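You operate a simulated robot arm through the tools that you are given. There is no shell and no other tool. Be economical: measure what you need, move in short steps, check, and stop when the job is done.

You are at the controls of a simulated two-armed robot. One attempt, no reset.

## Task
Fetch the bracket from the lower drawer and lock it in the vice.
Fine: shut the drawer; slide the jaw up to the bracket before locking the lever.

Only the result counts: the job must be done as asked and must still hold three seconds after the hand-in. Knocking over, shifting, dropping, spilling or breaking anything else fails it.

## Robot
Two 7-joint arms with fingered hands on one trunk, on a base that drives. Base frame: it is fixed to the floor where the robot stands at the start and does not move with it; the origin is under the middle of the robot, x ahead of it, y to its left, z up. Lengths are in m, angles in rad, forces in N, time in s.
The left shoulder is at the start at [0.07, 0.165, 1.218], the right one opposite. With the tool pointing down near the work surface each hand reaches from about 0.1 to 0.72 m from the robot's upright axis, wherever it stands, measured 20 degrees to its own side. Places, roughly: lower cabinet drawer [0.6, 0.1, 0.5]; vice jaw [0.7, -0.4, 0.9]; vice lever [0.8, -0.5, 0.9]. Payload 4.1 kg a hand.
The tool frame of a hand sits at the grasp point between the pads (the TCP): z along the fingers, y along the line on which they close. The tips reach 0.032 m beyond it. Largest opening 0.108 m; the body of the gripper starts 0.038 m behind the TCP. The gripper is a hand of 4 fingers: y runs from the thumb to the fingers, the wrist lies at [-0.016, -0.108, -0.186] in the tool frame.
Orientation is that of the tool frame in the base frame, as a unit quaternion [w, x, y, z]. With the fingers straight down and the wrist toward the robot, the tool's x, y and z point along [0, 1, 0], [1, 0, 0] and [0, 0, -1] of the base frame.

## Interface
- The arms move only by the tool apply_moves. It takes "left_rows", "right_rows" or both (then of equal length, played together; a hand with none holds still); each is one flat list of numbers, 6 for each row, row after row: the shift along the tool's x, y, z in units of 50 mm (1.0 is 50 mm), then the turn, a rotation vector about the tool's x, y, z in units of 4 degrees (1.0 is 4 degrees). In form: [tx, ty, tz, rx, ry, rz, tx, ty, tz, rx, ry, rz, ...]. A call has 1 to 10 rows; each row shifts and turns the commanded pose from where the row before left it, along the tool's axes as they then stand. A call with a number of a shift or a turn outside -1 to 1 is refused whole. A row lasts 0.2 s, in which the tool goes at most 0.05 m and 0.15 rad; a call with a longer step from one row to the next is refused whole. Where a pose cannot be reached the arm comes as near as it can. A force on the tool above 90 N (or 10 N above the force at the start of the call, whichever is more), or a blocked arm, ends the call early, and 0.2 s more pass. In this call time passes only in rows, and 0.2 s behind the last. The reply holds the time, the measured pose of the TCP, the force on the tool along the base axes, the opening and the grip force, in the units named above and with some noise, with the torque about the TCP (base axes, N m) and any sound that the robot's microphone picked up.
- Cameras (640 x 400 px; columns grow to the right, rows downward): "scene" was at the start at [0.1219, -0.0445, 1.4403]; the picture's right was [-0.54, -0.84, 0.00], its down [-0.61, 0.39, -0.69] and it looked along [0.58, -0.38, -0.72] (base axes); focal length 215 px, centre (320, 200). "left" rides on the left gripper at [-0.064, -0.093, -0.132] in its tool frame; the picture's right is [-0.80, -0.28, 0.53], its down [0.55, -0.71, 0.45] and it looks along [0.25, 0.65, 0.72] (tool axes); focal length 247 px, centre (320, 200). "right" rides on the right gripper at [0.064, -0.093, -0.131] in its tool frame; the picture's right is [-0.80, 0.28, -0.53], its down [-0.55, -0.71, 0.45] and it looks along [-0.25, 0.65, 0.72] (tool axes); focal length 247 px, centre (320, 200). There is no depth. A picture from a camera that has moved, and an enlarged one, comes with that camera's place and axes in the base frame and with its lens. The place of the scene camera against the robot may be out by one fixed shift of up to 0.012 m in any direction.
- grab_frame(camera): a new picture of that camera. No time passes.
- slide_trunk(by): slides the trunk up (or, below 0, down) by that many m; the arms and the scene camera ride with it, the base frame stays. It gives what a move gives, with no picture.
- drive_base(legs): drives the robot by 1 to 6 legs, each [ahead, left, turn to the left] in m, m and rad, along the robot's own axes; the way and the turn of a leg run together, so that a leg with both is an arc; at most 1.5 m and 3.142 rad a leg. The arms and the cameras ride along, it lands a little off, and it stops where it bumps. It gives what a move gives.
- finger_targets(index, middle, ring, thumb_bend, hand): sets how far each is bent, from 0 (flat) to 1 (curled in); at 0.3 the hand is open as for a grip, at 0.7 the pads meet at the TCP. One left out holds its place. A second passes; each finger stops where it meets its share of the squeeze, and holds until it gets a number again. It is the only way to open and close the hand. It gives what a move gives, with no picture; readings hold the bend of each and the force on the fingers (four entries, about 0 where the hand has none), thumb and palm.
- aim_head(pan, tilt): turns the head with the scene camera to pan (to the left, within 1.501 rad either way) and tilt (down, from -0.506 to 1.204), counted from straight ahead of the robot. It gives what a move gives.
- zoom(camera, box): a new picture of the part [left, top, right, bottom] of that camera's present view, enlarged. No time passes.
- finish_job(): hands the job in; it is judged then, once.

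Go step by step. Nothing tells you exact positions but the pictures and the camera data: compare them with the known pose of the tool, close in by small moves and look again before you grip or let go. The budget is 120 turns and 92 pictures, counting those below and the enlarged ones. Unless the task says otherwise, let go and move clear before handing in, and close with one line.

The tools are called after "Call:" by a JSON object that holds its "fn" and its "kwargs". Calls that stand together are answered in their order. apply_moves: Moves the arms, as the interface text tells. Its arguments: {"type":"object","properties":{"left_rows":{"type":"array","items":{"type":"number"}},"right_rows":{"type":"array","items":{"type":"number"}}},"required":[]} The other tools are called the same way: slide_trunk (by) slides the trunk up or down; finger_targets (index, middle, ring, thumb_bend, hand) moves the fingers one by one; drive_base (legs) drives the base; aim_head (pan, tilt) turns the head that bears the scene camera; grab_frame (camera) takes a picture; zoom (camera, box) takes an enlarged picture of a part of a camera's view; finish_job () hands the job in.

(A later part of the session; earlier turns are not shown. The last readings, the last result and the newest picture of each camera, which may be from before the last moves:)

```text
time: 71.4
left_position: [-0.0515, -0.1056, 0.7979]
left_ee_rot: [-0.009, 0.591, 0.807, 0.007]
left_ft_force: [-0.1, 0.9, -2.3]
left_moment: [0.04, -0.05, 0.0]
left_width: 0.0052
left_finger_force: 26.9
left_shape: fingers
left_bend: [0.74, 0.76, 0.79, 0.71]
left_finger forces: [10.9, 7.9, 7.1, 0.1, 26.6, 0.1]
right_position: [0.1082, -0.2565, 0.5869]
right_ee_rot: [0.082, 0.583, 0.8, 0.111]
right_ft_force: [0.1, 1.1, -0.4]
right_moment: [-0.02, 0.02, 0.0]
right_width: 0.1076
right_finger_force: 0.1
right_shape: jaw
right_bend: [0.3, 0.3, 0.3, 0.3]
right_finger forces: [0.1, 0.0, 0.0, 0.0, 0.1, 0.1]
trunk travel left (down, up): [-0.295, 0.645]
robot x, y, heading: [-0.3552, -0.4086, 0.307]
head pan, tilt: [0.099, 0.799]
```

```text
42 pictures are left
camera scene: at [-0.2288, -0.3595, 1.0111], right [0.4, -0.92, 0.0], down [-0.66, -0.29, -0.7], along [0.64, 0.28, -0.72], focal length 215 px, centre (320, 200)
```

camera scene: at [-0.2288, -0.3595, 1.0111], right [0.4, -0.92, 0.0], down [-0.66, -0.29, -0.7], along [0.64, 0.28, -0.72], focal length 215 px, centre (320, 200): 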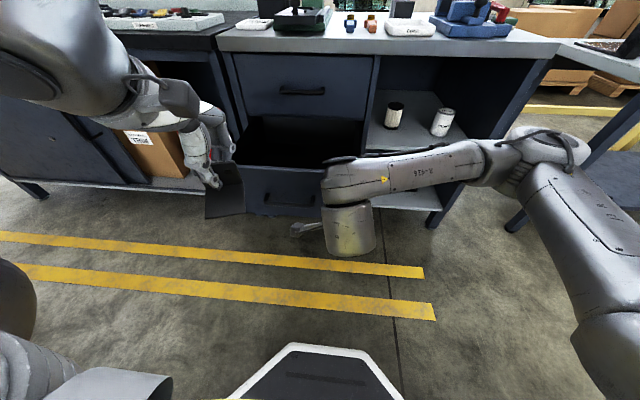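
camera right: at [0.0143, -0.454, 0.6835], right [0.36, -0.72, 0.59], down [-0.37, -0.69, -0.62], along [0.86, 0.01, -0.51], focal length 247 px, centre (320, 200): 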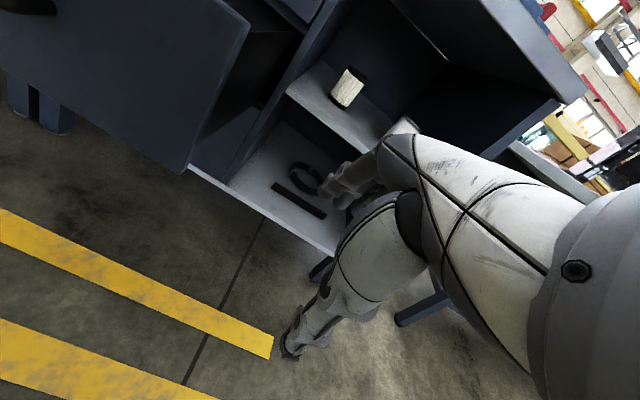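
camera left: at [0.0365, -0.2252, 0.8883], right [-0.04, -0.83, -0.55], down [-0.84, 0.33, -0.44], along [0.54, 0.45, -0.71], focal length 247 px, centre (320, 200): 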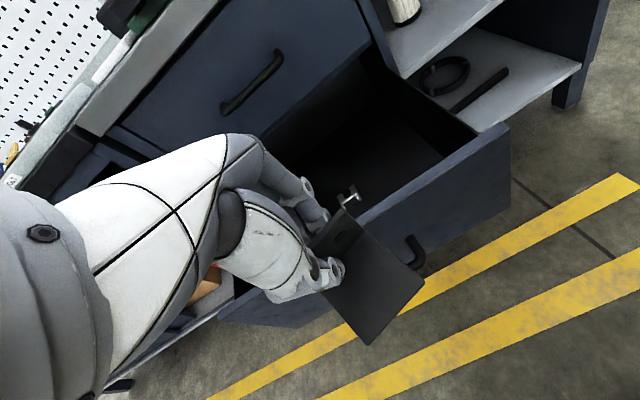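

The right elbow would come close to the bench edge. I'll back off 0.1 m and stretch the right arm further forward so the hand leads clearly.

Call:
{"fn": "drive_base", "kwargs": {"legs": [[-0.12, 0, 0.005]]}}

Call:
{"fn": "apply_moves", "kwargs": {"right_rows": [0, 0.85, 0.25, 0, 0, 0, 0, 0.85, 0.25, 0, 0, 0, 0, 0.85, 0.25, 0, 0, 0]}}

Call:
{"fn": "grab_frame", "kwargs": {"camera": "scene"}}

Call:
{"fn": "grab_frame", "kwargs": {"camera": "right"}}

```text
time: 72.7
left_position: [-0.1713, -0.1428, 0.7992]
left_ee_rot: [-0.008, 0.589, 0.808, 0.008]
left_ft_force: [-0.3, -0.4, -1.8]
left_moment: [0.05, -0.05, 0.02]
left_width: 0.005
left_finger_force: 26.1
left_shape: fingers
left_bend: [0.74, 0.76, 0.79, 0.71]
left_finger forces: [10.7, 8.0, 7.2, 0.0, 26.6, 0.0]
right_position: [-0.0093, -0.2935, 0.5878]
right_ee_rot: [0.082, 0.58, 0.802, 0.113]
right_ft_force: [0.0, -0.4, 0.5]
right_moment: [0.01, -0.01, -0.02]
right_width: 0.1079
right_finger_force: 0.1
right_shape: jaw
right_bend: [0.3, 0.3, 0.3, 0.3]
right_finger forces: [0.1, 0.1, 0.0, 0.1, 0.0, 0.1]
trunk travel left (down, up): [-0.295, 0.645]
robot x, y, heading: [-0.473, -0.4442, 0.316]
head pan, tilt: [0.099, 0.799]
```

```text
time: 73.5
left_position: [-0.1689, -0.1435, 0.7996]
left_ee_rot: [-0.009, 0.588, 0.808, 0.007]
left_ft_force: [-0.7, 0.8, -2.2]
left_moment: [0.05, -0.02, 0.01]
left_width: 0.005
left_finger_force: 26.1
left_shape: fingers
left_bend: [0.74, 0.76, 0.79, 0.71]
left_finger forces: [10.7, 7.8, 7.2, 0.1, 26.6, 0.0]
right_position: [0.1134, -0.2523, 0.5857]
right_ee_rot: [0.081, 0.581, 0.802, 0.112]
right_ft_force: [-0.7, -0.3, 0.6]
right_moment: [0.04, 0.02, 0.01]
right_width: 0.1078
right_finger_force: 0.0
right_shape: jaw
right_bend: [0.3, 0.3, 0.3, 0.3]
right_finger forces: [0.1, 0.0, 0.1, 0.0, 0.0, 0.0]
trunk travel left (down, up): [-0.295, 0.645]
robot x, y, heading: [-0.469, -0.4435, 0.317]
head pan, tilt: [0.099, 0.799]
```

```text
41 pictures are left
camera scene: at [-0.3456, -0.3973, 1.0111], right [0.4, -0.91, 0.0], down [-0.66, -0.29, -0.7], along [0.64, 0.28, -0.72], focal length 215 px, centre (320, 200)
```

scene: 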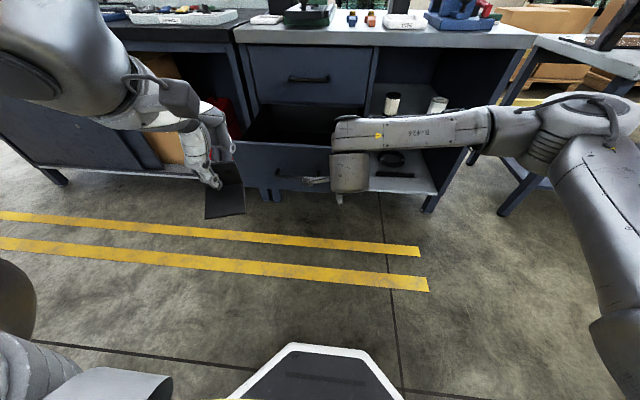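

```text
40 pictures are left
camera right: at [-0.0252, -0.2299, 0.6855], right [0.37, -0.72, 0.59], down [-0.36, -0.69, -0.62], along [0.86, 0.02, -0.51], focal length 247 px, centre (320, 200)
```

right: 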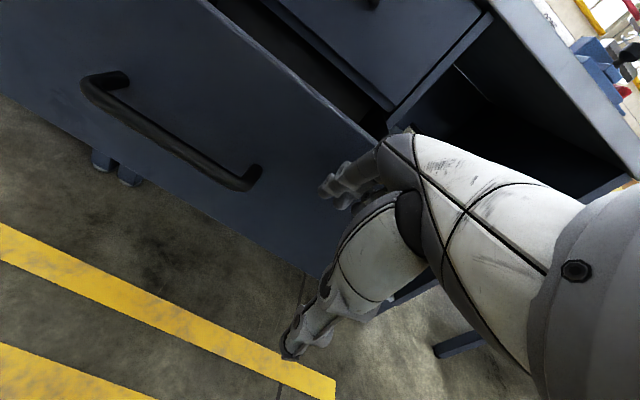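

The hand now leads the elbow by about 0.2 m and its tips face the panel just right of the handle. I'll drive forward to push the drawer.

Call:
{"fn": "drive_base", "kwargs": {"legs": [[0.3, 0, -0.005]]}}

Call:
{"fn": "grab_frame", "kwargs": {"camera": "right"}}

```text
time: 75.5
left_position: [0.118, -0.0488, 0.7986]
left_ee_rot: [-0.008, 0.589, 0.808, 0.008]
left_ft_force: [-0.5, 0.8, -2.5]
left_moment: [0.02, -0.04, 0.02]
left_width: 0.0051
left_finger_force: 26.2
left_shape: fingers
left_bend: [0.74, 0.76, 0.79, 0.71]
left_finger forces: [10.8, 7.9, 7.1, 0.0, 26.6, 0.1]
right_position: [0.4017, -0.1599, 0.5851]
right_ee_rot: [0.081, 0.582, 0.801, 0.111]
right_ft_force: [0.8, -0.6, 0.5]
right_moment: [0.04, -0.05, -0.02]
right_width: 0.1076
right_finger_force: 0.1
right_shape: jaw
right_bend: [0.3, 0.3, 0.3, 0.3]
right_finger forces: [0.0, 0.1, 0.0, 0.0, 0.0, 0.1]
trunk travel left (down, up): [-0.295, 0.645]
robot x, y, heading: [-0.1864, -0.3543, 0.315]
head pan, tilt: [0.099, 0.799]
```

```text
39 pictures are left
camera right: at [0.2624, -0.1371, 0.6852], right [0.37, -0.72, 0.59], down [-0.36, -0.69, -0.62], along [0.86, 0.02, -0.51], focal length 247 px, centre (320, 200)
```

right: 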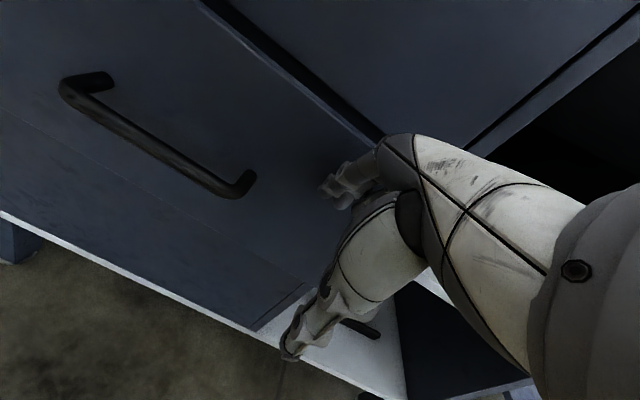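

The drawer is following, with about 0.09 m to go. I'll do a bit more with the base, then finish with the arm while watching the force.

Call:
{"fn": "drive_base", "kwargs": {"legs": [[0.05, 0, 0]]}}

Call:
{"fn": "apply_moves", "kwargs": {"right_rows": [0, 0.29, 0.08, 0, 0, 0, 0, 0.29, 0.08, 0, 0, 0, 0, 0.29, 0.08, 0, 0, 0, 0, 0.2, 0.06, 0, 0, 0]}}

Call:
{"fn": "grab_frame", "kwargs": {"camera": "right"}}

```text
time: 76.4
left_position: [0.1643, -0.0348, 0.7998]
left_ee_rot: [-0.009, 0.59, 0.808, 0.007]
left_ft_force: [-0.1, 0.3, -2.7]
left_moment: [0.06, 0.0, 0.01]
left_width: 0.0052
left_finger_force: 26.3
left_shape: fingers
left_bend: [0.74, 0.76, 0.79, 0.71]
left_finger forces: [10.8, 7.8, 7.3, 0.1, 26.6, 0.0]
right_position: [0.4487, -0.1439, 0.5872]
right_ee_rot: [0.081, 0.582, 0.801, 0.112]
right_ft_force: [-9.2, -2.6, 1.7]
right_moment: [0.13, -0.21, -0.05]
right_width: 0.1055
right_finger_force: 0.1
right_shape: jaw
right_bend: [0.31, 0.33, 0.3, 0.3]
right_finger forces: [1.6, 7.5, 0.0, 0.0, 0.1, 0.0]
trunk travel left (down, up): [-0.295, 0.645]
robot x, y, heading: [-0.1377, -0.3387, 0.319]
head pan, tilt: [0.099, 0.799]
```

```text
time: 77.0
left_position: [0.1606, -0.0371, 0.8012]
left_ee_rot: [-0.007, 0.589, 0.808, 0.011]
left_ft_force: [0.1, -0.1, -2.8]
left_moment: [0.05, -0.03, 0.02]
left_width: 0.0048
left_finger_force: 26.1
left_shape: fingers
left_bend: [0.74, 0.76, 0.79, 0.71]
left_finger forces: [10.8, 7.9, 7.2, 0.0, 26.5, 0.1]
right_position: [0.4581, -0.1357, 0.5871]
right_ee_rot: [0.076, 0.576, 0.807, 0.108]
right_ft_force: [-52.8, -22.7, 12.3]
right_moment: [0.38, -1.33, -1.05]
right_width: 0.0944
right_finger_force: 0.2
right_shape: jaw
right_bend: [0.4, 0.44, 0.4, 0.3]
right_finger forces: [10.7, 32.9, 14.4, 0.0, 0.1, 0.1]
trunk travel left (down, up): [-0.295, 0.645]
robot x, y, heading: [-0.1378, -0.3367, 0.316]
head pan, tilt: [0.099, 0.799]
stopped in row 3 (right hand): the force on the tool passed its limit at 98 N (the readings are from after the stop); the commanded pose is now the measured one
```

```text
38 pictures are left
camera right: at [0.3192, -0.1162, 0.6885], right [0.39, -0.71, 0.59], down [-0.35, -0.7, -0.62], along [0.85, 0.03, -0.52], focal length 247 px, centre (320, 200)
```

right: 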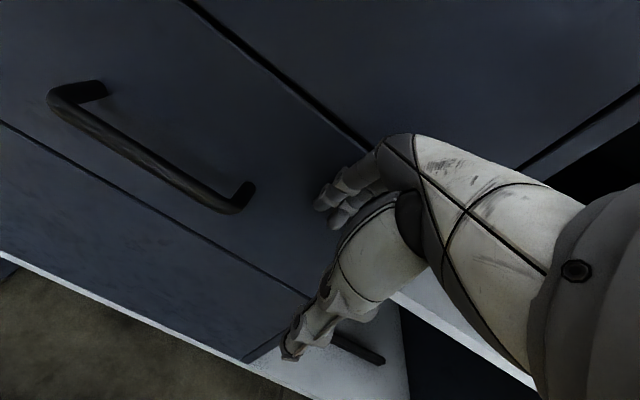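

The drawer is flush and hit its stop. I'll back off, raise the trunk and level the right hand, then look at the vice.

Call:
{"fn": "drive_base", "kwargs": {"legs": [[-0.3, 0, 0]]}}

Call:
{"fn": "slide_trunk", "kwargs": {"by": 0.4}}

Call:
{"fn": "apply_moves", "kwargs": {"right_rows": [-0.6, -0.3, -0.7, 1, 0, 0, -0.6, -0.3, -0.7, 1, 0, 0, -0.6, -0.3, -0.7, 1, 0, 0, -0.6, -0.3, -0.7, 1, 0, 0, -0.8, 0, 0, 0, 0, 0, -0.8, 0, 0, 0, 0, 0]}}

Call:
{"fn": "drive_base", "kwargs": {"legs": [[0, -0.4, 0]]}}

Call:
{"fn": "aim_head", "kwargs": {"pan": -0.2, "tilt": 0.7}}

Call:
{"fn": "grab_frame", "kwargs": {"camera": "scene"}}

```text
time: 79.1
left_position: [-0.1195, -0.1281, 0.8001]
left_ee_rot: [-0.01, 0.592, 0.806, 0.008]
left_ft_force: [0.3, 0.0, -3.2]
left_moment: [0.06, -0.08, 0.0]
left_width: 0.0052
left_finger_force: 26.2
left_shape: fingers
left_bend: [0.74, 0.76, 0.79, 0.71]
left_finger forces: [10.7, 8.0, 7.2, 0.0, 26.7, 0.1]
right_position: [0.183, -0.2307, 0.585]
right_ee_rot: [0.077, 0.58, 0.803, 0.109]
right_ft_force: [-0.4, -0.7, 0.2]
right_moment: [0.02, 0.01, 0.0]
right_width: 0.1077
right_finger_force: 0.1
right_shape: jaw
right_bend: [0.3, 0.3, 0.3, 0.3]
right_finger forces: [0.0, 0.1, 0.1, 0.0, 0.0, 0.1]
trunk travel left (down, up): [-0.295, 0.645]
robot x, y, heading: [-0.424, -0.4289, 0.305]
head pan, tilt: [0.099, 0.799]
```

```text
time: 82.9
left_position: [-0.1193, -0.1279, 1.1979]
left_ee_rot: [-0.009, 0.592, 0.806, 0.008]
left_ft_force: [-0.5, 0.1, -3.2]
left_moment: [0.02, -0.06, 0.01]
left_width: 0.0051
left_finger_force: 25.8
left_shape: fingers
left_bend: [0.74, 0.76, 0.79, 0.71]
left_finger forces: [10.7, 8.1, 7.2, 0.0, 26.7, 0.1]
right_position: [0.1835, -0.2305, 0.9851]
right_ee_rot: [0.078, 0.58, 0.803, 0.109]
right_ft_force: [-0.8, -0.5, -0.5]
right_moment: [0.01, 0.0, -0.01]
right_width: 0.1074
right_finger_force: 0.0
right_shape: jaw
right_bend: [0.3, 0.3, 0.3, 0.3]
right_finger forces: [0.1, 0.1, 0.0, 0.0, 0.0, 0.1]
trunk travel left (down, up): [-0.695, 0.245]
robot x, y, heading: [-0.4237, -0.4278, 0.307]
head pan, tilt: [0.099, 0.799]
```

```text
time: 84.3
left_position: [-0.1191, -0.1304, 1.2003]
left_ee_rot: [-0.009, 0.592, 0.806, 0.008]
left_ft_force: [0.4, 0.1, -2.6]
left_moment: [0.03, -0.05, -0.01]
left_width: 0.0049
left_finger_force: 26.9
left_shape: fingers
left_bend: [0.74, 0.76, 0.79, 0.71]
left_finger forces: [10.6, 8.0, 7.0, 0.0, 26.7, 0.1]
right_position: [0.1672, -0.4458, 1.1078]
right_ee_rot: [-0.004, 0.586, 0.81, -0.004]
right_ft_force: [0.1, -0.5, -0.3]
right_moment: [0.0, 0.0, -0.02]
right_width: 0.1077
right_finger_force: 0.1
right_shape: jaw
right_bend: [0.3, 0.3, 0.3, 0.3]
right_finger forces: [0.2, 0.1, 0.0, 0.0, 0.1, 0.1]
trunk travel left (down, up): [-0.695, 0.245]
robot x, y, heading: [-0.4233, -0.4272, 0.306]
head pan, tilt: [0.099, 0.799]
```

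```text
time: 86.9
left_position: [0.0073, -0.5243, 1.1982]
left_ee_rot: [-0.009, 0.593, 0.805, 0.008]
left_ft_force: [-0.2, -0.6, -2.3]
left_moment: [0.01, -0.06, -0.01]
left_width: 0.0052
left_finger_force: 26.6
left_shape: fingers
left_bend: [0.74, 0.76, 0.79, 0.71]
left_finger forces: [10.6, 8.0, 7.2, 0.1, 26.7, 0.0]
right_position: [0.2936, -0.8405, 1.1077]
right_ee_rot: [-0.003, 0.586, 0.81, -0.004]
right_ft_force: [-0.1, 0.1, 0.2]
right_moment: [0.01, -0.02, 0.0]
right_width: 0.1078
right_finger_force: 0.0
right_shape: jaw
right_bend: [0.3, 0.3, 0.3, 0.3]
right_finger forces: [0.1, 0.0, 0.0, 0.0, 0.0, 0.0]
trunk travel left (down, up): [-0.695, 0.245]
robot x, y, heading: [-0.2953, -0.8256, 0.312]
head pan, tilt: [0.099, 0.799]
```

```text
time: 87.7
left_position: [0.008, -0.5234, 1.1981]
left_ee_rot: [-0.009, 0.592, 0.806, 0.007]
left_ft_force: [0.0, -0.2, -2.5]
left_moment: [0.06, -0.03, 0.03]
left_width: 0.0051
left_finger_force: 25.9
left_shape: fingers
left_bend: [0.74, 0.76, 0.79, 0.71]
left_finger forces: [10.7, 8.0, 7.2, 0.0, 26.7, 0.0]
right_position: [0.2937, -0.8404, 1.1066]
right_ee_rot: [-0.005, 0.586, 0.811, -0.004]
right_ft_force: [-0.6, 0.5, 0.8]
right_moment: [0.01, 0.03, 0.01]
right_width: 0.1074
right_finger_force: 0.1
right_shape: jaw
right_bend: [0.3, 0.3, 0.3, 0.3]
right_finger forces: [0.1, 0.0, 0.1, 0.1, 0.0, 0.1]
trunk travel left (down, up): [-0.695, 0.245]
robot x, y, heading: [-0.2969, -0.8249, 0.309]
head pan, tilt: [-0.201, 0.7]
```

```text
37 pictures are left
camera scene: at [-0.1601, -0.8004, 1.4194], right [0.11, -0.99, 0.0], down [-0.64, -0.07, -0.76], along [0.76, 0.08, -0.64], focal length 215 px, centre (320, 200)
```

scene: 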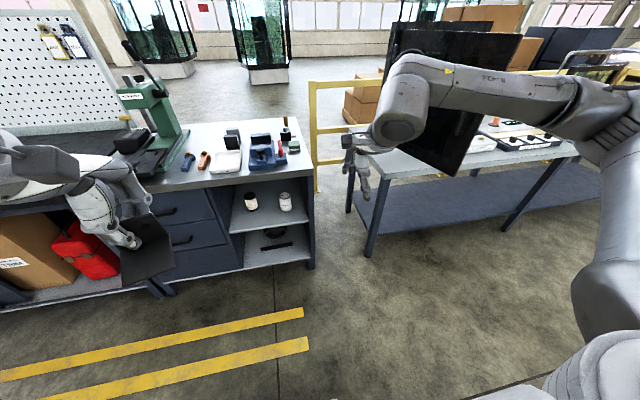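

The drawer is shut. I'll drive up to the vice, which is near [0.8, -0.43], and look closely.

Call:
{"fn": "drive_base", "kwargs": {"legs": [[0.43, -0.08, 0]]}}

Call:
{"fn": "aim_head", "kwargs": {"pan": 0.1, "tilt": 0.85}}

Call:
{"fn": "grab_frame", "kwargs": {"camera": "scene"}}

Call:
{"fn": "grab_frame", "kwargs": {"camera": "left"}}

```text
time: 90.4
left_position: [0.4515, -0.4748, 1.199]
left_ee_rot: [-0.01, 0.594, 0.804, 0.008]
left_ft_force: [0.6, 0.3, -2.1]
left_moment: [0.01, -0.05, 0.0]
left_width: 0.0053
left_finger_force: 26.3
left_shape: fingers
left_bend: [0.74, 0.76, 0.79, 0.71]
left_finger forces: [10.7, 8.0, 7.2, 0.0, 26.8, 0.0]
right_position: [0.7344, -0.7935, 1.1064]
right_ee_rot: [-0.004, 0.589, 0.808, -0.004]
right_ft_force: [-0.7, 0.6, -0.2]
right_moment: [-0.03, -0.01, -0.04]
right_width: 0.1079
right_finger_force: 0.0
right_shape: jaw
right_bend: [0.3, 0.3, 0.3, 0.3]
right_finger forces: [0.0, 0.1, 0.0, 0.0, 0.0, 0.0]
trunk travel left (down, up): [-0.695, 0.245]
robot x, y, heading: [0.1448, -0.7752, 0.302]
head pan, tilt: [-0.201, 0.7]
```

```text
time: 91.2
left_position: [0.4513, -0.4756, 1.1981]
left_ee_rot: [-0.009, 0.595, 0.803, 0.008]
left_ft_force: [-0.2, 0.0, -1.9]
left_moment: [0.03, -0.03, 0.0]
left_width: 0.0052
left_finger_force: 26.4
left_shape: fingers
left_bend: [0.74, 0.76, 0.79, 0.71]
left_finger forces: [10.7, 8.1, 7.3, 0.0, 26.7, 0.0]
right_position: [0.7346, -0.7938, 1.1065]
right_ee_rot: [-0.003, 0.59, 0.808, -0.004]
right_ft_force: [-0.1, -0.4, -0.7]
right_moment: [-0.02, 0.01, 0.01]
right_width: 0.1077
right_finger_force: 0.0
right_shape: jaw
right_bend: [0.3, 0.3, 0.3, 0.3]
right_finger forces: [0.1, 0.0, 0.1, 0.0, 0.1, 0.0]
trunk travel left (down, up): [-0.695, 0.245]
robot x, y, heading: [0.1448, -0.7725, 0.303]
head pan, tilt: [0.099, 0.85]
```

```text
36 pictures are left
camera scene: at [0.2686, -0.7283, 1.4072], right [0.39, -0.92, 0.0], down [-0.69, -0.29, -0.66], along [0.61, 0.26, -0.75], focal length 215 px, centre (320, 200)
```

scene: 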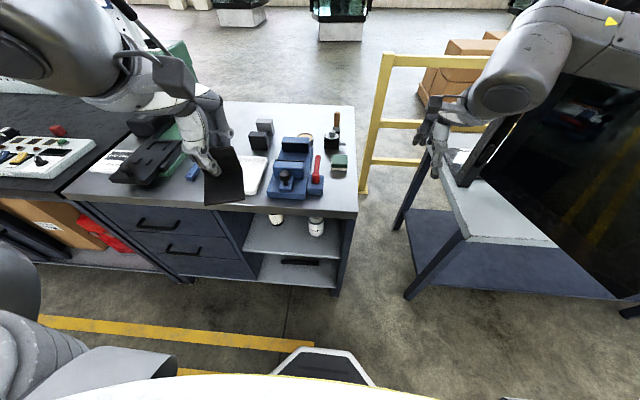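

```text
35 pictures are left
camera left: at [0.3814, -0.5658, 1.3274], right [-0.04, -0.83, -0.55], down [-0.84, 0.33, -0.44], along [0.54, 0.44, -0.71], focal length 247 px, centre (320, 200)
```

left: 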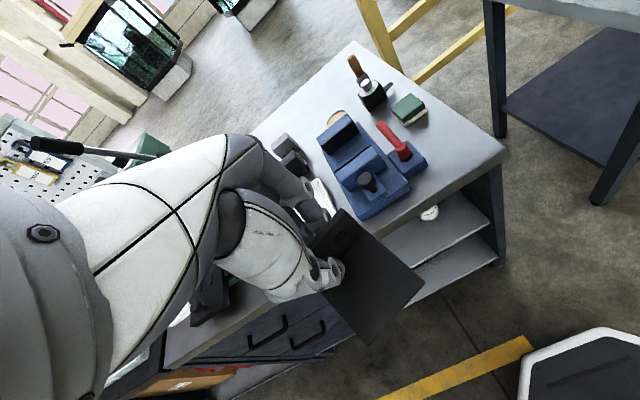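

Call:
{"fn": "zoom", "kwargs": {"camera": "scene", "box": [245, 105, 365, 215]}}

Call:
{"fn": "zoom", "kwargs": {"camera": "left", "box": [300, 80, 450, 240]}}

```text
3.64 times, centred on (305, 160) of scene
camera zoom: at [0.2686, -0.7283, 1.4072], right [0.39, -0.92, 0.0], down [-0.69, -0.29, -0.66], along [0.61, 0.26, -0.75], focal length 783 px, centre (374, 346)
```

zoom: 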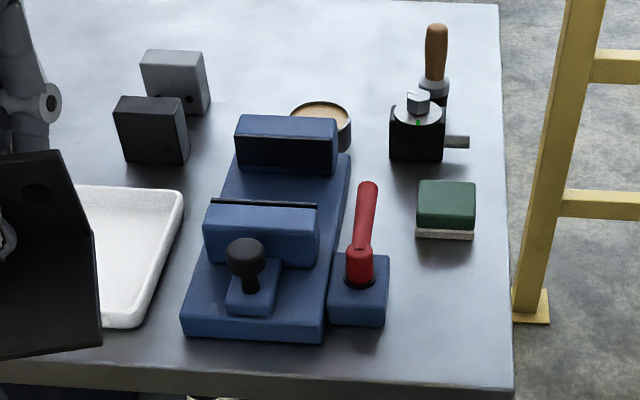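

```text
2.50 times, centred on (375, 160) of left
camera zoom: at [0.3814, -0.5658, 1.3274], right [-0.04, -0.83, -0.55], down [-0.84, 0.33, -0.44], along [0.54, 0.44, -0.71], focal length 617 px, centre (182, 300)
```

zoom: 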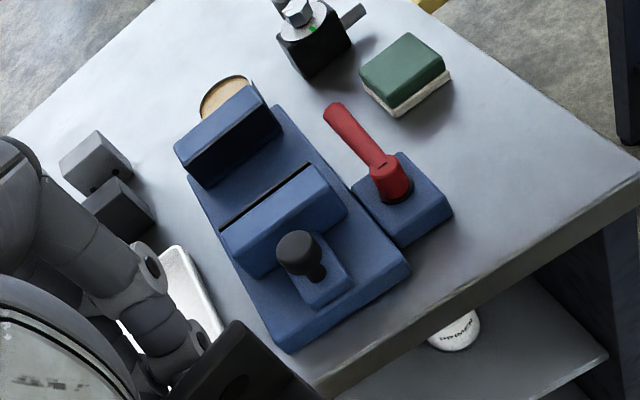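

I located the vice in the bench-aligned frame. The jaw gap runs from n≈0.593 to 0.717, centred at m≈-0.622, with jaw tops near z≈0.93 and the knob top near [0.67, -0.44, 0.95]. I'll pull the right hand back, drive 0.1 m closer and bring the bracket over the gap.

Call:
{"fn": "apply_moves", "kwargs": {"right_rows": [0, -0.8, 0, 0, 0, 0, 0, -0.8, 0, 0, 0, 0, 0, -0.8, -0.2, 0, 0, 0]}}

Call:
{"fn": "drive_base", "kwargs": {"legs": [[0.1, 0, 0.01]]}}

Call:
{"fn": "apply_moves", "kwargs": {"left_rows": [0, 0.9, 0, 0, 0, 0, -0.1, 0.9, 0, 0, 0, 0, -0.1, 0.9, 0.2, 0, 0, 0, -0.1, 0.9, 0.3, 0, 0, 0, -0.1, 0.7, 0.6, 0, 0, 0]}}

Call:
{"fn": "grab_frame", "kwargs": {"camera": "left"}}

Call:
{"fn": "grab_frame", "kwargs": {"camera": "scene"}}

```text
time: 92.0
left_position: [0.4496, -0.475, 1.1993]
left_ee_rot: [-0.01, 0.595, 0.803, 0.008]
left_ft_force: [0.5, -1.1, -3.0]
left_moment: [0.05, -0.03, 0.01]
left_width: 0.0054
left_finger_force: 26.6
left_shape: fingers
left_bend: [0.74, 0.76, 0.79, 0.71]
left_finger forces: [10.7, 8.2, 7.3, 0.0, 26.7, 0.0]
right_position: [0.6204, -0.8332, 1.1214]
right_ee_rot: [-0.004, 0.589, 0.808, -0.005]
right_ft_force: [-0.2, -0.3, 0.0]
right_moment: [0.01, 0.01, 0.06]
right_width: 0.1075
right_finger_force: 0.1
right_shape: jaw
right_bend: [0.3, 0.3, 0.3, 0.3]
right_finger forces: [0.0, 0.0, 0.1, 0.0, 0.0, 0.0]
trunk travel left (down, up): [-0.695, 0.245]
robot x, y, heading: [0.1432, -0.7724, 0.296]
head pan, tilt: [0.099, 0.85]
```

```text
time: 93.1
left_position: [0.544, -0.443, 1.1997]
left_ee_rot: [-0.01, 0.592, 0.806, 0.008]
left_ft_force: [0.0, 0.6, -2.6]
left_moment: [0.08, -0.05, 0.01]
left_width: 0.005
left_finger_force: 26.0
left_shape: fingers
left_bend: [0.74, 0.76, 0.79, 0.71]
left_finger forces: [10.9, 8.1, 7.1, 0.0, 26.8, 0.0]
right_position: [0.7187, -0.7992, 1.1196]
right_ee_rot: [-0.004, 0.585, 0.811, -0.003]
right_ft_force: [0.0, 0.3, 0.2]
right_moment: [-0.01, 0.02, 0.01]
right_width: 0.1081
right_finger_force: 0.0
right_shape: jaw
right_bend: [0.3, 0.3, 0.3, 0.3]
right_finger forces: [0.1, 0.0, 0.1, 0.0, 0.1, 0.1]
trunk travel left (down, up): [-0.695, 0.245]
robot x, y, heading: [0.2366, -0.7432, 0.311]
head pan, tilt: [0.099, 0.85]
```

```text
time: 94.3
left_position: [0.7557, -0.397, 1.1408]
left_ee_rot: [-0.009, 0.592, 0.806, 0.008]
left_ft_force: [0.9, 0.3, -2.8]
left_moment: [-0.01, -0.03, 0.01]
left_width: 0.0053
left_finger_force: 27.0
left_shape: fingers
left_bend: [0.74, 0.76, 0.79, 0.71]
left_finger forces: [10.8, 8.0, 7.4, 0.0, 26.6, 0.0]
right_position: [0.7193, -0.7992, 1.1188]
right_ee_rot: [-0.003, 0.584, 0.811, -0.004]
right_ft_force: [0.2, -0.7, -0.3]
right_moment: [0.02, 0.01, 0.0]
right_width: 0.1078
right_finger_force: 0.1
right_shape: jaw
right_bend: [0.3, 0.3, 0.3, 0.3]
right_finger forces: [0.0, 0.0, 0.0, 0.1, 0.0, 0.0]
trunk travel left (down, up): [-0.695, 0.245]
robot x, y, heading: [0.2403, -0.7428, 0.312]
head pan, tilt: [0.099, 0.85]
```

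```text
32 pictures are left
camera left: at [0.6862, -0.4879, 1.269], right [-0.04, -0.83, -0.55], down [-0.84, 0.32, -0.43], along [0.54, 0.45, -0.71], focal length 247 px, centre (320, 200)
```

left: 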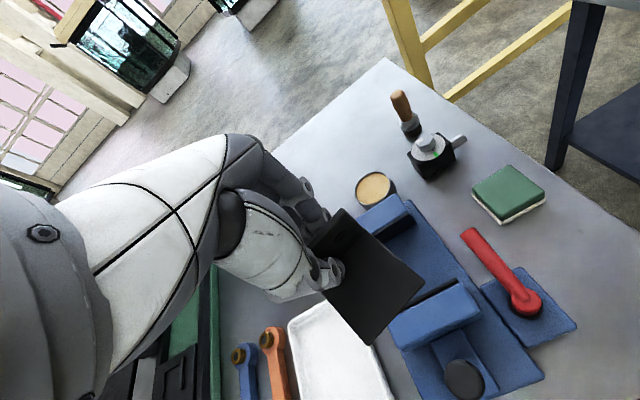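

```text
31 pictures are left
camera scene: at [0.3655, -0.6964, 1.4069], right [0.4, -0.92, 0.0], down [-0.69, -0.3, -0.66], along [0.6, 0.26, -0.75], focal length 215 px, centre (320, 200)
```

scene: 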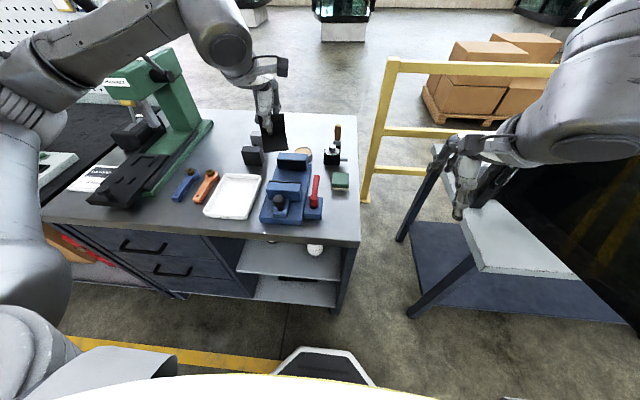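

Two left-camera views give a more consistent gap: jaw faces at n≈0.571 and 0.679, m≈-0.624, jaw tops z≈0.95 and bed z≈0.884. I'll move over that point and hover at z≈1.02 to check.

Call:
{"fn": "apply_moves", "kwargs": {"left_rows": [-0.15, 0.54, 0.3, 0, 0, -0.1, -0.15, 0.54, 0.6, 0, 0, -0.1, 0, 0, 0.75, 0, 0, 0, 0, 0, 0.75, 0, 0, 0]}}

Call:
{"fn": "grab_frame", "kwargs": {"camera": "left"}}

Call:
{"fn": "zoom", "kwargs": {"camera": "scene", "box": [230, 120, 360, 235]}}

```text
time: 95.3
left_position: [0.8114, -0.3933, 1.0215]
left_ee_rot: [-0.009, 0.586, 0.81, 0.006]
left_ft_force: [0.4, 0.5, -3.2]
left_moment: [0.0, -0.04, -0.04]
left_width: 0.0047
left_finger_force: 22.8
left_shape: fingers
left_bend: [0.74, 0.76, 0.79, 0.71]
left_finger forces: [8.0, 11.4, 2.9, 0.1, 23.3, 0.1]
right_position: [0.7185, -0.7987, 1.1184]
right_ee_rot: [-0.004, 0.585, 0.811, -0.004]
right_ft_force: [-0.1, 0.6, 0.4]
right_moment: [-0.02, -0.01, 0.03]
right_width: 0.1079
right_finger_force: 0.0
right_shape: jaw
right_bend: [0.3, 0.3, 0.3, 0.3]
right_finger forces: [0.1, 0.0, 0.0, 0.1, 0.0, 0.0]
trunk travel left (down, up): [-0.695, 0.245]
robot x, y, heading: [0.24, -0.7409, 0.308]
head pan, tilt: [0.099, 0.85]
```

```text
30 pictures are left
camera left: at [0.7434, -0.4856, 1.1506], right [-0.02, -0.83, -0.55], down [-0.84, 0.31, -0.44], along [0.53, 0.46, -0.71], focal length 247 px, centre (320, 200)
```

left: 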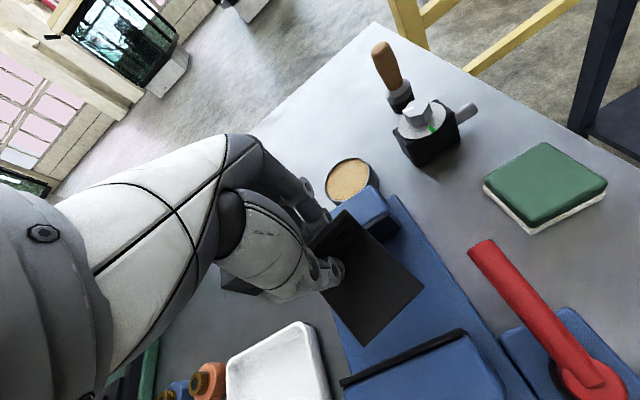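

```text
3.48 times, centred on (295, 178) of scene
camera zoom: at [0.3649, -0.6966, 1.407], right [0.4, -0.92, 0.0], down [-0.69, -0.3, -0.66], along [0.6, 0.26, -0.75], focal length 749 px, centre (407, 278)
```

zoom: 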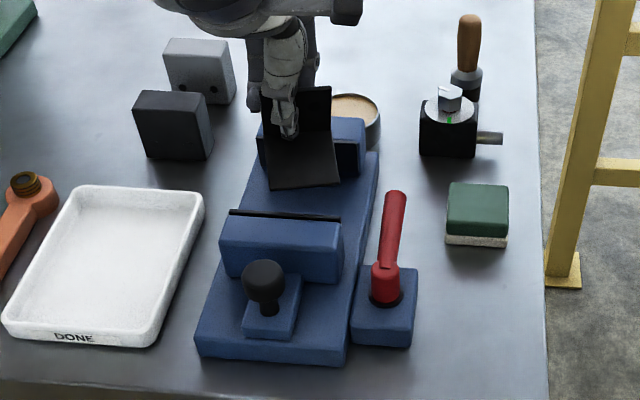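

The bracket twisted about 15° counter-clockwise in the grip. I'll turn the hand clockwise by the same amount about the TCP to square it with the jaws, then check.

Call:
{"fn": "apply_moves", "kwargs": {"left_rows": [0, 0, 0, 0, 0, 0.9, 0, 0, 0, 0, 0, 0.9, 0, 0, 0, 0, 0, 0.9, 0, 0, 0, 0, 0, 0.8]}}

Call:
{"fn": "grab_frame", "kwargs": {"camera": "left"}}

Call:
{"fn": "zoom", "kwargs": {"camera": "scene", "box": [250, 130, 340, 215]}}

```text
time: 96.3
left_position: [0.8086, -0.3923, 1.0233]
left_ee_rot: [-0.01, 0.681, 0.732, 0.006]
left_ft_force: [-0.3, -1.2, -1.8]
left_moment: [-0.01, -0.04, -0.05]
left_width: 0.0047
left_finger_force: 23.0
left_shape: fingers
left_bend: [0.74, 0.76, 0.79, 0.71]
left_finger forces: [8.0, 11.5, 2.9, 0.1, 23.2, 0.0]
right_position: [0.7178, -0.7992, 1.1196]
right_ee_rot: [-0.003, 0.585, 0.811, -0.004]
right_ft_force: [-0.5, 0.5, -0.2]
right_moment: [0.0, 0.03, 0.01]
right_width: 0.1076
right_finger_force: 0.0
right_shape: jaw
right_bend: [0.3, 0.3, 0.3, 0.3]
right_finger forces: [0.0, 0.0, 0.0, 0.0, 0.0, 0.0]
trunk travel left (down, up): [-0.695, 0.245]
robot x, y, heading: [0.2405, -0.7406, 0.31]
head pan, tilt: [0.099, 0.85]
```

```text
28 pictures are left
camera left: at [0.7227, -0.4649, 1.1523], right [-0.23, -0.8, -0.55], down [-0.75, 0.51, -0.43], along [0.63, 0.31, -0.71], focal length 247 px, centre (320, 200)
```

left: 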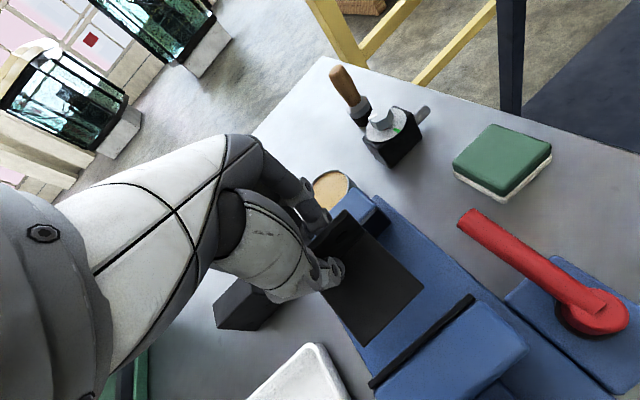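

```text
4.71 times, centred on (295, 172) of scene
camera zoom: at [0.3638, -0.6968, 1.4071], right [0.4, -0.92, 0.0], down [-0.69, -0.3, -0.66], along [0.61, 0.26, -0.75], focal length 1014 px, centre (438, 329)
```

zoom: 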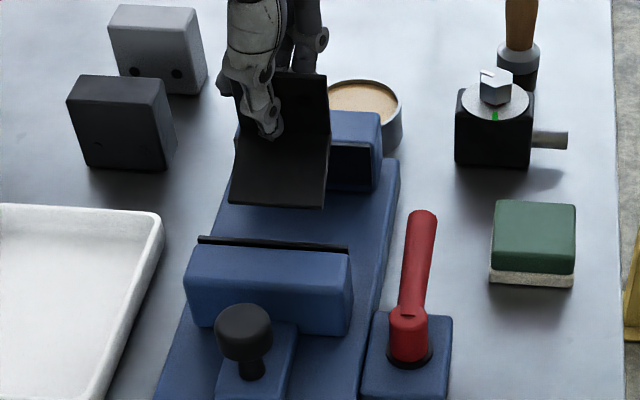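

The plate edge is now parallel to the jaws and centred in the gap. I'll lower it gently toward the bed.

Call:
{"fn": "apply_moves", "kwargs": {"left_rows": [0, 0, 0.6, 0, 0, 0, 0, 0, 0.6, 0, 0, 0, 0, 0, 0.4, 0, 0, 0]}}

Call:
{"fn": "grab_frame", "kwargs": {"camera": "left"}}

Call:
{"fn": "zoom", "kwargs": {"camera": "scene", "box": [250, 130, 340, 215]}}

```text
time: 97.1
left_position: [0.8022, -0.3953, 0.9583]
left_ee_rot: [-0.002, 0.682, 0.731, 0.015]
left_ft_force: [-23.7, -5.0, 67.3]
left_moment: [0.55, -1.63, 0.08]
left_width: 0.0059
left_finger_force: 75.3
left_shape: fingers
left_bend: [0.75, 0.76, 0.79, 0.71]
left_finger forces: [6.0, 96.1, 13.3, 0.1, 35.4, 0.0]
right_position: [0.7083, -0.8035, 1.1252]
right_ee_rot: [-0.001, 0.585, 0.811, 0.0]
right_ft_force: [-0.4, 0.0, 0.0]
right_moment: [-0.02, 0.01, -0.01]
right_width: 0.1078
right_finger_force: 0.0
right_shape: jaw
right_bend: [0.3, 0.3, 0.3, 0.3]
right_finger forces: [0.1, 0.0, 0.0, 0.0, 0.0, 0.0]
trunk travel left (down, up): [-0.695, 0.245]
robot x, y, heading: [0.237, -0.7408, 0.309]
head pan, tilt: [0.099, 0.85]
```

```text
26 pictures are left
camera left: at [0.7114, -0.4676, 1.0853], right [-0.22, -0.8, -0.56], down [-0.74, 0.51, -0.45], along [0.64, 0.31, -0.7], focal length 247 px, centre (320, 200)
```

left: 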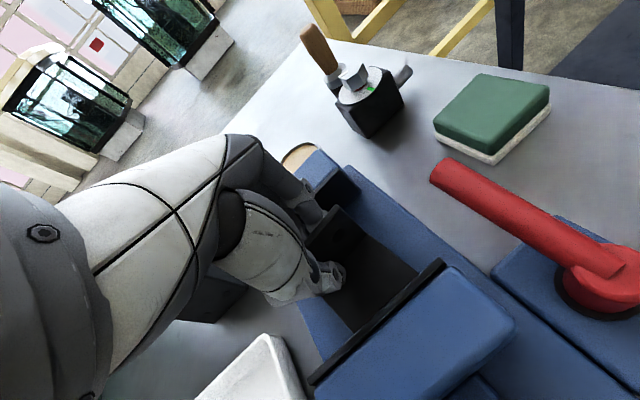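

```text
4.71 times, centred on (295, 172) of scene
camera zoom: at [0.3508, -0.7032, 1.4097], right [0.4, -0.92, 0.0], down [-0.68, -0.3, -0.67], along [0.61, 0.27, -0.74], focal length 1014 px, centre (438, 329)
```

zoom: 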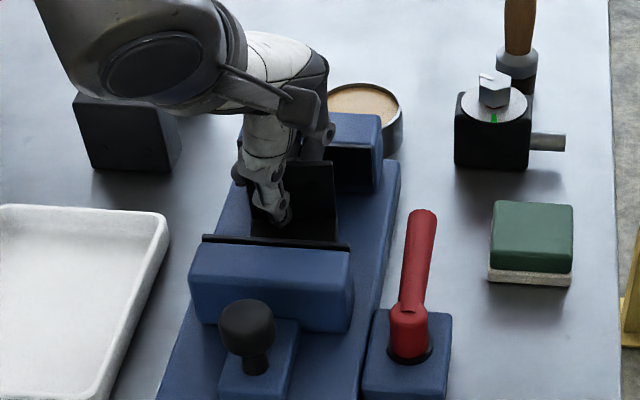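

Something touched early: the middle finger reads 96 N with a push back toward the robot, so it is probably on the far jaw. I'll lift, shift toward the near jaw and look closely.

Call:
{"fn": "apply_moves", "kwargs": {"left_rows": [0, 0, -0.5, 0, 0, 0, -0.05, -0.2, 0, 0, 0, 0]}}

Call:
{"fn": "zoom", "kwargs": {"camera": "left", "box": [250, 110, 470, 370]}}

```text
time: 97.7
left_position: [0.7992, -0.3921, 0.9679]
left_ee_rot: [-0.012, 0.68, 0.733, 0.006]
left_ft_force: [0.1, 0.2, -2.3]
left_moment: [0.03, -0.05, -0.02]
left_width: 0.0052
left_finger_force: 22.8
left_shape: fingers
left_bend: [0.75, 0.77, 0.8, 0.71]
left_finger forces: [7.6, 12.7, 2.4, 0.1, 23.5, 0.1]
right_position: [0.7179, -0.7985, 1.1194]
right_ee_rot: [-0.003, 0.586, 0.811, -0.004]
right_ft_force: [-0.2, 0.4, 0.1]
right_moment: [0.02, -0.03, 0.03]
right_width: 0.1077
right_finger_force: 0.1
right_shape: jaw
right_bend: [0.3, 0.3, 0.3, 0.3]
right_finger forces: [0.1, 0.0, 0.0, 0.0, 0.0, 0.0]
trunk travel left (down, up): [-0.695, 0.245]
robot x, y, heading: [0.2395, -0.7425, 0.31]
head pan, tilt: [0.099, 0.85]
```

```text
1.54 times, centred on (360, 240) of left
camera zoom: at [0.7119, -0.4644, 1.0969], right [-0.23, -0.8, -0.55], down [-0.75, 0.51, -0.43], along [0.62, 0.31, -0.72], focal length 380 px, centre (258, 138)
```

zoom: 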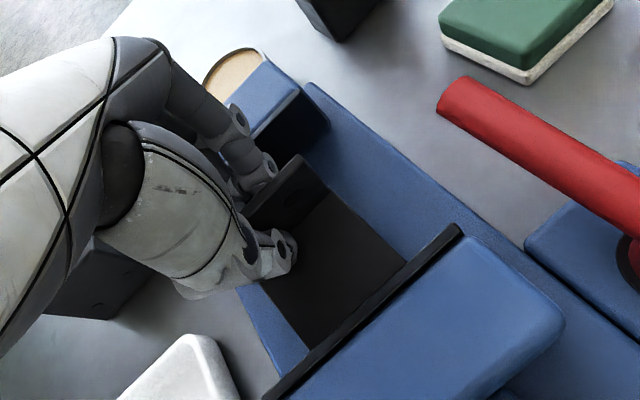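

The plate still has about 1 cm before the near jaw. I'll shift back 9 mm more and lower in small steps.

Call:
{"fn": "apply_moves", "kwargs": {"left_rows": [-0.04, -0.18, 0, 0, 0, 0, 0, 0, 0.25, 0, 0, 0, 0, 0, 0.2, 0, 0, 0]}}

Call:
{"fn": "zoom", "kwargs": {"camera": "left", "box": [250, 110, 470, 370]}}

```text
time: 98.5
left_position: [0.7923, -0.3931, 0.956]
left_ee_rot: [-0.004, 0.68, 0.733, 0.014]
left_ft_force: [17.0, 19.4, 56.1]
left_moment: [0.77, -2.08, -0.39]
left_width: 0.0036
left_finger_force: 64.8
left_shape: fingers
left_bend: [0.75, 0.77, 0.8, 0.72]
left_finger forces: [16.7, 83.9, 13.5, 0.0, 15.8, 0.0]
right_position: [0.7155, -0.7994, 1.121]
right_ee_rot: [-0.002, 0.585, 0.811, -0.003]
right_ft_force: [0.4, 0.7, -0.6]
right_moment: [-0.01, 0.02, 0.0]
right_width: 0.1077
right_finger_force: 0.0
right_shape: jaw
right_bend: [0.3, 0.3, 0.3, 0.3]
right_finger forces: [0.0, 0.0, 0.0, 0.1, 0.0, 0.0]
trunk travel left (down, up): [-0.695, 0.245]
robot x, y, heading: [0.2364, -0.7437, 0.31]
head pan, tilt: [0.099, 0.85]
```

```text
1.54 times, centred on (360, 240) of left
camera zoom: at [0.7021, -0.4662, 1.0833], right [-0.21, -0.8, -0.56], down [-0.74, 0.51, -0.44], along [0.64, 0.32, -0.7], focal length 380 px, centre (258, 138)
```

zoom: 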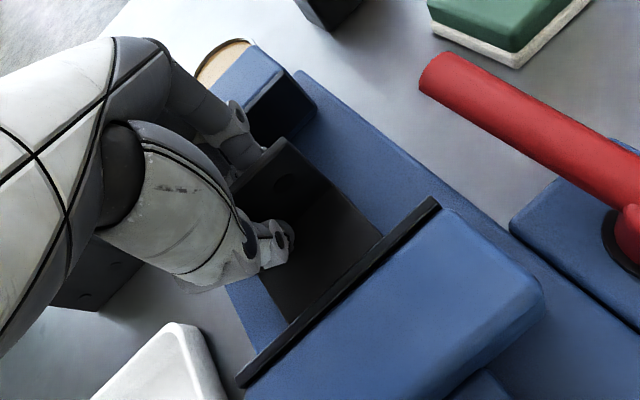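

Contact came at the same height again (TCP z≈0.957), so it is the bracket sitting on the bed. I'll ease off the downward load in small steps and recentre slightly.

Call:
{"fn": "apply_moves", "kwargs": {"left_rows": [0, 0, -0.15, 0, 0, 0, 0.03, 0.1, 0, 0, 0, 0]}}

Call:
{"fn": "apply_moves", "kwargs": {"left_rows": [0, 0, -0.04, 0, 0, 0]}}

```text
time: 99.1
left_position: [0.7931, -0.3927, 0.9568]
left_ee_rot: [-0.008, 0.68, 0.733, 0.009]
left_ft_force: [1.0, 18.8, 41.0]
left_moment: [0.66, -1.56, -0.16]
left_width: 0.0036
left_finger_force: 62.9
left_shape: fingers
left_bend: [0.75, 0.76, 0.8, 0.72]
left_finger forces: [12.7, 78.2, 14.2, 0.0, 20.7, 0.0]
right_position: [0.7147, -0.7992, 1.1222]
right_ee_rot: [-0.003, 0.586, 0.811, -0.003]
right_ft_force: [-0.5, 0.5, 0.4]
right_moment: [0.0, 0.0, 0.01]
right_width: 0.108
right_finger_force: 0.0
right_shape: jaw
right_bend: [0.3, 0.3, 0.3, 0.3]
right_finger forces: [0.0, 0.0, 0.1, 0.0, 0.0, 0.1]
trunk travel left (down, up): [-0.695, 0.245]
robot x, y, heading: [0.2386, -0.7423, 0.305]
head pan, tilt: [0.099, 0.85]
```

```text
time: 99.5
left_position: [0.7942, -0.3922, 0.9567]
left_ee_rot: [-0.009, 0.681, 0.732, 0.007]
left_ft_force: [3.8, 19.5, 31.4]
left_moment: [0.57, -1.19, -0.14]
left_width: 0.0036
left_finger_force: 58.8
left_shape: fingers
left_bend: [0.75, 0.76, 0.8, 0.72]
left_finger forces: [12.6, 70.2, 14.3, 0.0, 20.8, 0.0]
right_position: [0.7154, -0.7976, 1.121]
right_ee_rot: [-0.004, 0.586, 0.811, -0.004]
right_ft_force: [0.2, -1.2, 0.2]
right_moment: [0.02, -0.01, -0.01]
right_width: 0.1077
right_finger_force: 0.0
right_shape: jaw
right_bend: [0.3, 0.3, 0.3, 0.3]
right_finger forces: [0.0, 0.1, 0.0, 0.0, 0.0, 0.0]
trunk travel left (down, up): [-0.695, 0.245]
robot x, y, heading: [0.2422, -0.7417, 0.31]
head pan, tilt: [0.099, 0.85]
```

Call:
{"fn": "apply_moves", "kwargs": {"left_rows": [0, 0, -0.12, 0, 0, 0]}}

Call:
{"fn": "zoom", "kwargs": {"camera": "scene", "box": [250, 130, 340, 215]}}

```text
time: 99.9
left_position: [0.7934, -0.3935, 0.9574]
left_ee_rot: [-0.012, 0.682, 0.731, 0.003]
left_ft_force: [2.3, 5.4, 3.7]
left_moment: [0.06, -0.08, -0.04]
left_width: 0.0035
left_finger_force: 26.5
left_shape: fingers
left_bend: [0.75, 0.76, 0.8, 0.72]
left_finger forces: [10.4, 16.3, 4.2, 0.1, 22.0, 0.0]
right_position: [0.7182, -0.7985, 1.1192]
right_ee_rot: [-0.004, 0.587, 0.81, -0.004]
right_ft_force: [-0.5, 0.0, -0.1]
right_moment: [0.0, -0.06, 0.0]
right_width: 0.1074
right_finger_force: 0.0
right_shape: jaw
right_bend: [0.3, 0.3, 0.3, 0.3]
right_finger forces: [0.0, 0.1, 0.0, 0.0, 0.1, 0.0]
trunk travel left (down, up): [-0.695, 0.245]
robot x, y, heading: [0.2396, -0.7433, 0.307]
head pan, tilt: [0.099, 0.85]
```

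```text
4.71 times, centred on (295, 172) of scene
camera zoom: at [0.3634, -0.6965, 1.4066], right [0.4, -0.92, 0.0], down [-0.69, -0.3, -0.66], along [0.61, 0.26, -0.75], focal length 1014 px, centre (438, 329)
```

zoom: 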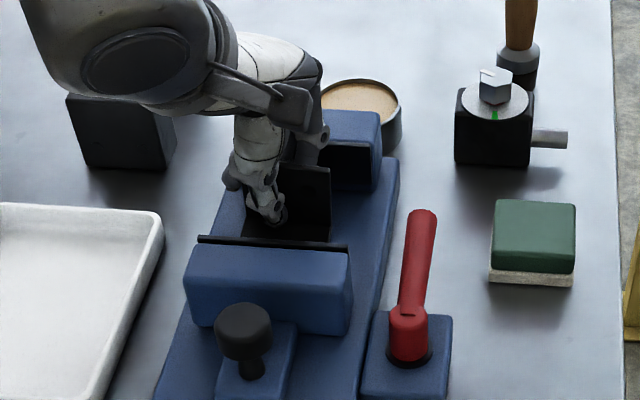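

The load is down to a few newtons and the bracket stands between the jaws. I'll release gently.

Call:
{"fn": "finger_targets", "kwargs": {"hand": "left", "index": 0.62, "middle": 0.62, "ring": 0.62, "thumb_bend": 0.58}}

Call:
{"fn": "zoom", "kwargs": {"camera": "left", "box": [250, 110, 470, 370]}}

```text
time: 100.9
left_position: [0.7936, -0.3953, 0.9642]
left_ee_rot: [-0.01, 0.682, 0.732, 0.008]
left_ft_force: [-13.6, -8.0, 3.4]
left_moment: [-0.03, 0.0, 0.01]
left_width: 0.0293
left_finger_force: 7.0
left_shape: fingers
left_bend: [0.62, 0.67, 0.67, 0.57]
left_finger forces: [0.0, 7.9, 6.4, 0.0, 0.0, 0.1]
right_position: [0.7161, -0.8005, 1.1207]
right_ee_rot: [-0.003, 0.586, 0.811, -0.003]
right_ft_force: [-0.2, 0.1, -0.4]
right_moment: [0.03, 0.02, 0.01]
right_width: 0.1076
right_finger_force: 0.0
right_shape: jaw
right_bend: [0.3, 0.3, 0.3, 0.3]
right_finger forces: [0.0, 0.0, 0.1, 0.0, 0.0, 0.1]
trunk travel left (down, up): [-0.695, 0.245]
robot x, y, heading: [0.2427, -0.745, 0.31]
head pan, tilt: [0.099, 0.85]
```

```text
1.54 times, centred on (360, 240) of left
camera zoom: at [0.7061, -0.4682, 1.0925], right [-0.23, -0.8, -0.55], down [-0.75, 0.51, -0.43], along [0.63, 0.31, -0.71], focal length 380 px, centre (258, 138)
```

zoom: 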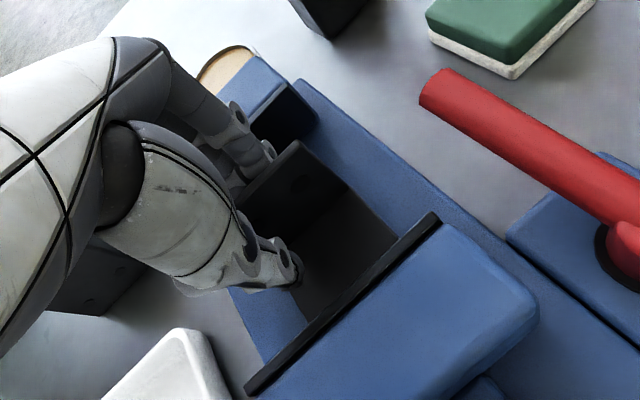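

The fingers are off the flange and just brush the far jaw. I'll ease back 4 mm and lift straight out.

Call:
{"fn": "apply_moves", "kwargs": {"left_rows": [-0.01, -0.08, -0.1, 0, 0, 0, 0, 0, -0.4, 0, 0, 0, 0, 0, -0.7, 0, 0, 0, 0, 0, -0.9, 0, 0, 0]}}

Call:
{"fn": "grab_frame", "kwargs": {"camera": "left"}}

Call:
{"fn": "zoom", "kwargs": {"camera": "scene", "box": [250, 130, 340, 215]}}

```text
time: 101.9
left_position: [0.7925, -0.3973, 1.0647]
left_ee_rot: [-0.01, 0.681, 0.732, 0.008]
left_ft_force: [-0.3, -0.3, -0.1]
left_moment: [0.03, 0.02, -0.04]
left_width: 0.0298
left_finger_force: 0.1
left_shape: fingers
left_bend: [0.62, 0.62, 0.62, 0.57]
left_finger forces: [0.1, 0.0, 0.1, 0.0, 0.0, 0.1]
right_position: [0.7168, -0.7996, 1.119]
right_ee_rot: [-0.004, 0.585, 0.811, -0.003]
right_ft_force: [0.6, -0.3, -0.5]
right_moment: [0.01, -0.03, -0.01]
right_width: 0.108
right_finger_force: 0.0
right_shape: jaw
right_bend: [0.3, 0.3, 0.3, 0.3]
right_finger forces: [0.0, 0.1, 0.1, 0.1, 0.1, 0.0]
trunk travel left (down, up): [-0.695, 0.245]
robot x, y, heading: [0.24, -0.741, 0.308]
head pan, tilt: [0.099, 0.85]
```

```text
20 pictures are left
camera left: at [0.7057, -0.4698, 1.1945], right [-0.23, -0.8, -0.55], down [-0.75, 0.51, -0.43], along [0.63, 0.31, -0.71], focal length 247 px, centre (320, 200)
```

left: 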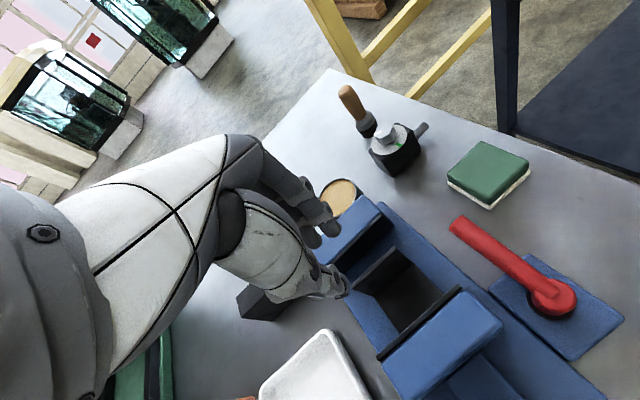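

```text
4.71 times, centred on (295, 172) of scene
camera zoom: at [0.363, -0.6979, 1.4071], right [0.4, -0.92, 0.0], down [-0.69, -0.3, -0.66], along [0.61, 0.26, -0.75], focal length 1014 px, centre (438, 329)
```

zoom: 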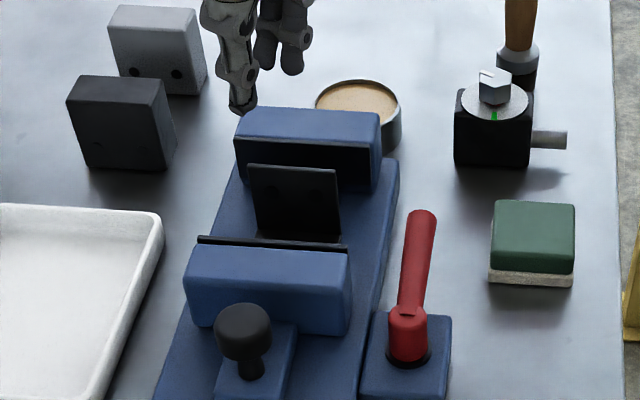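

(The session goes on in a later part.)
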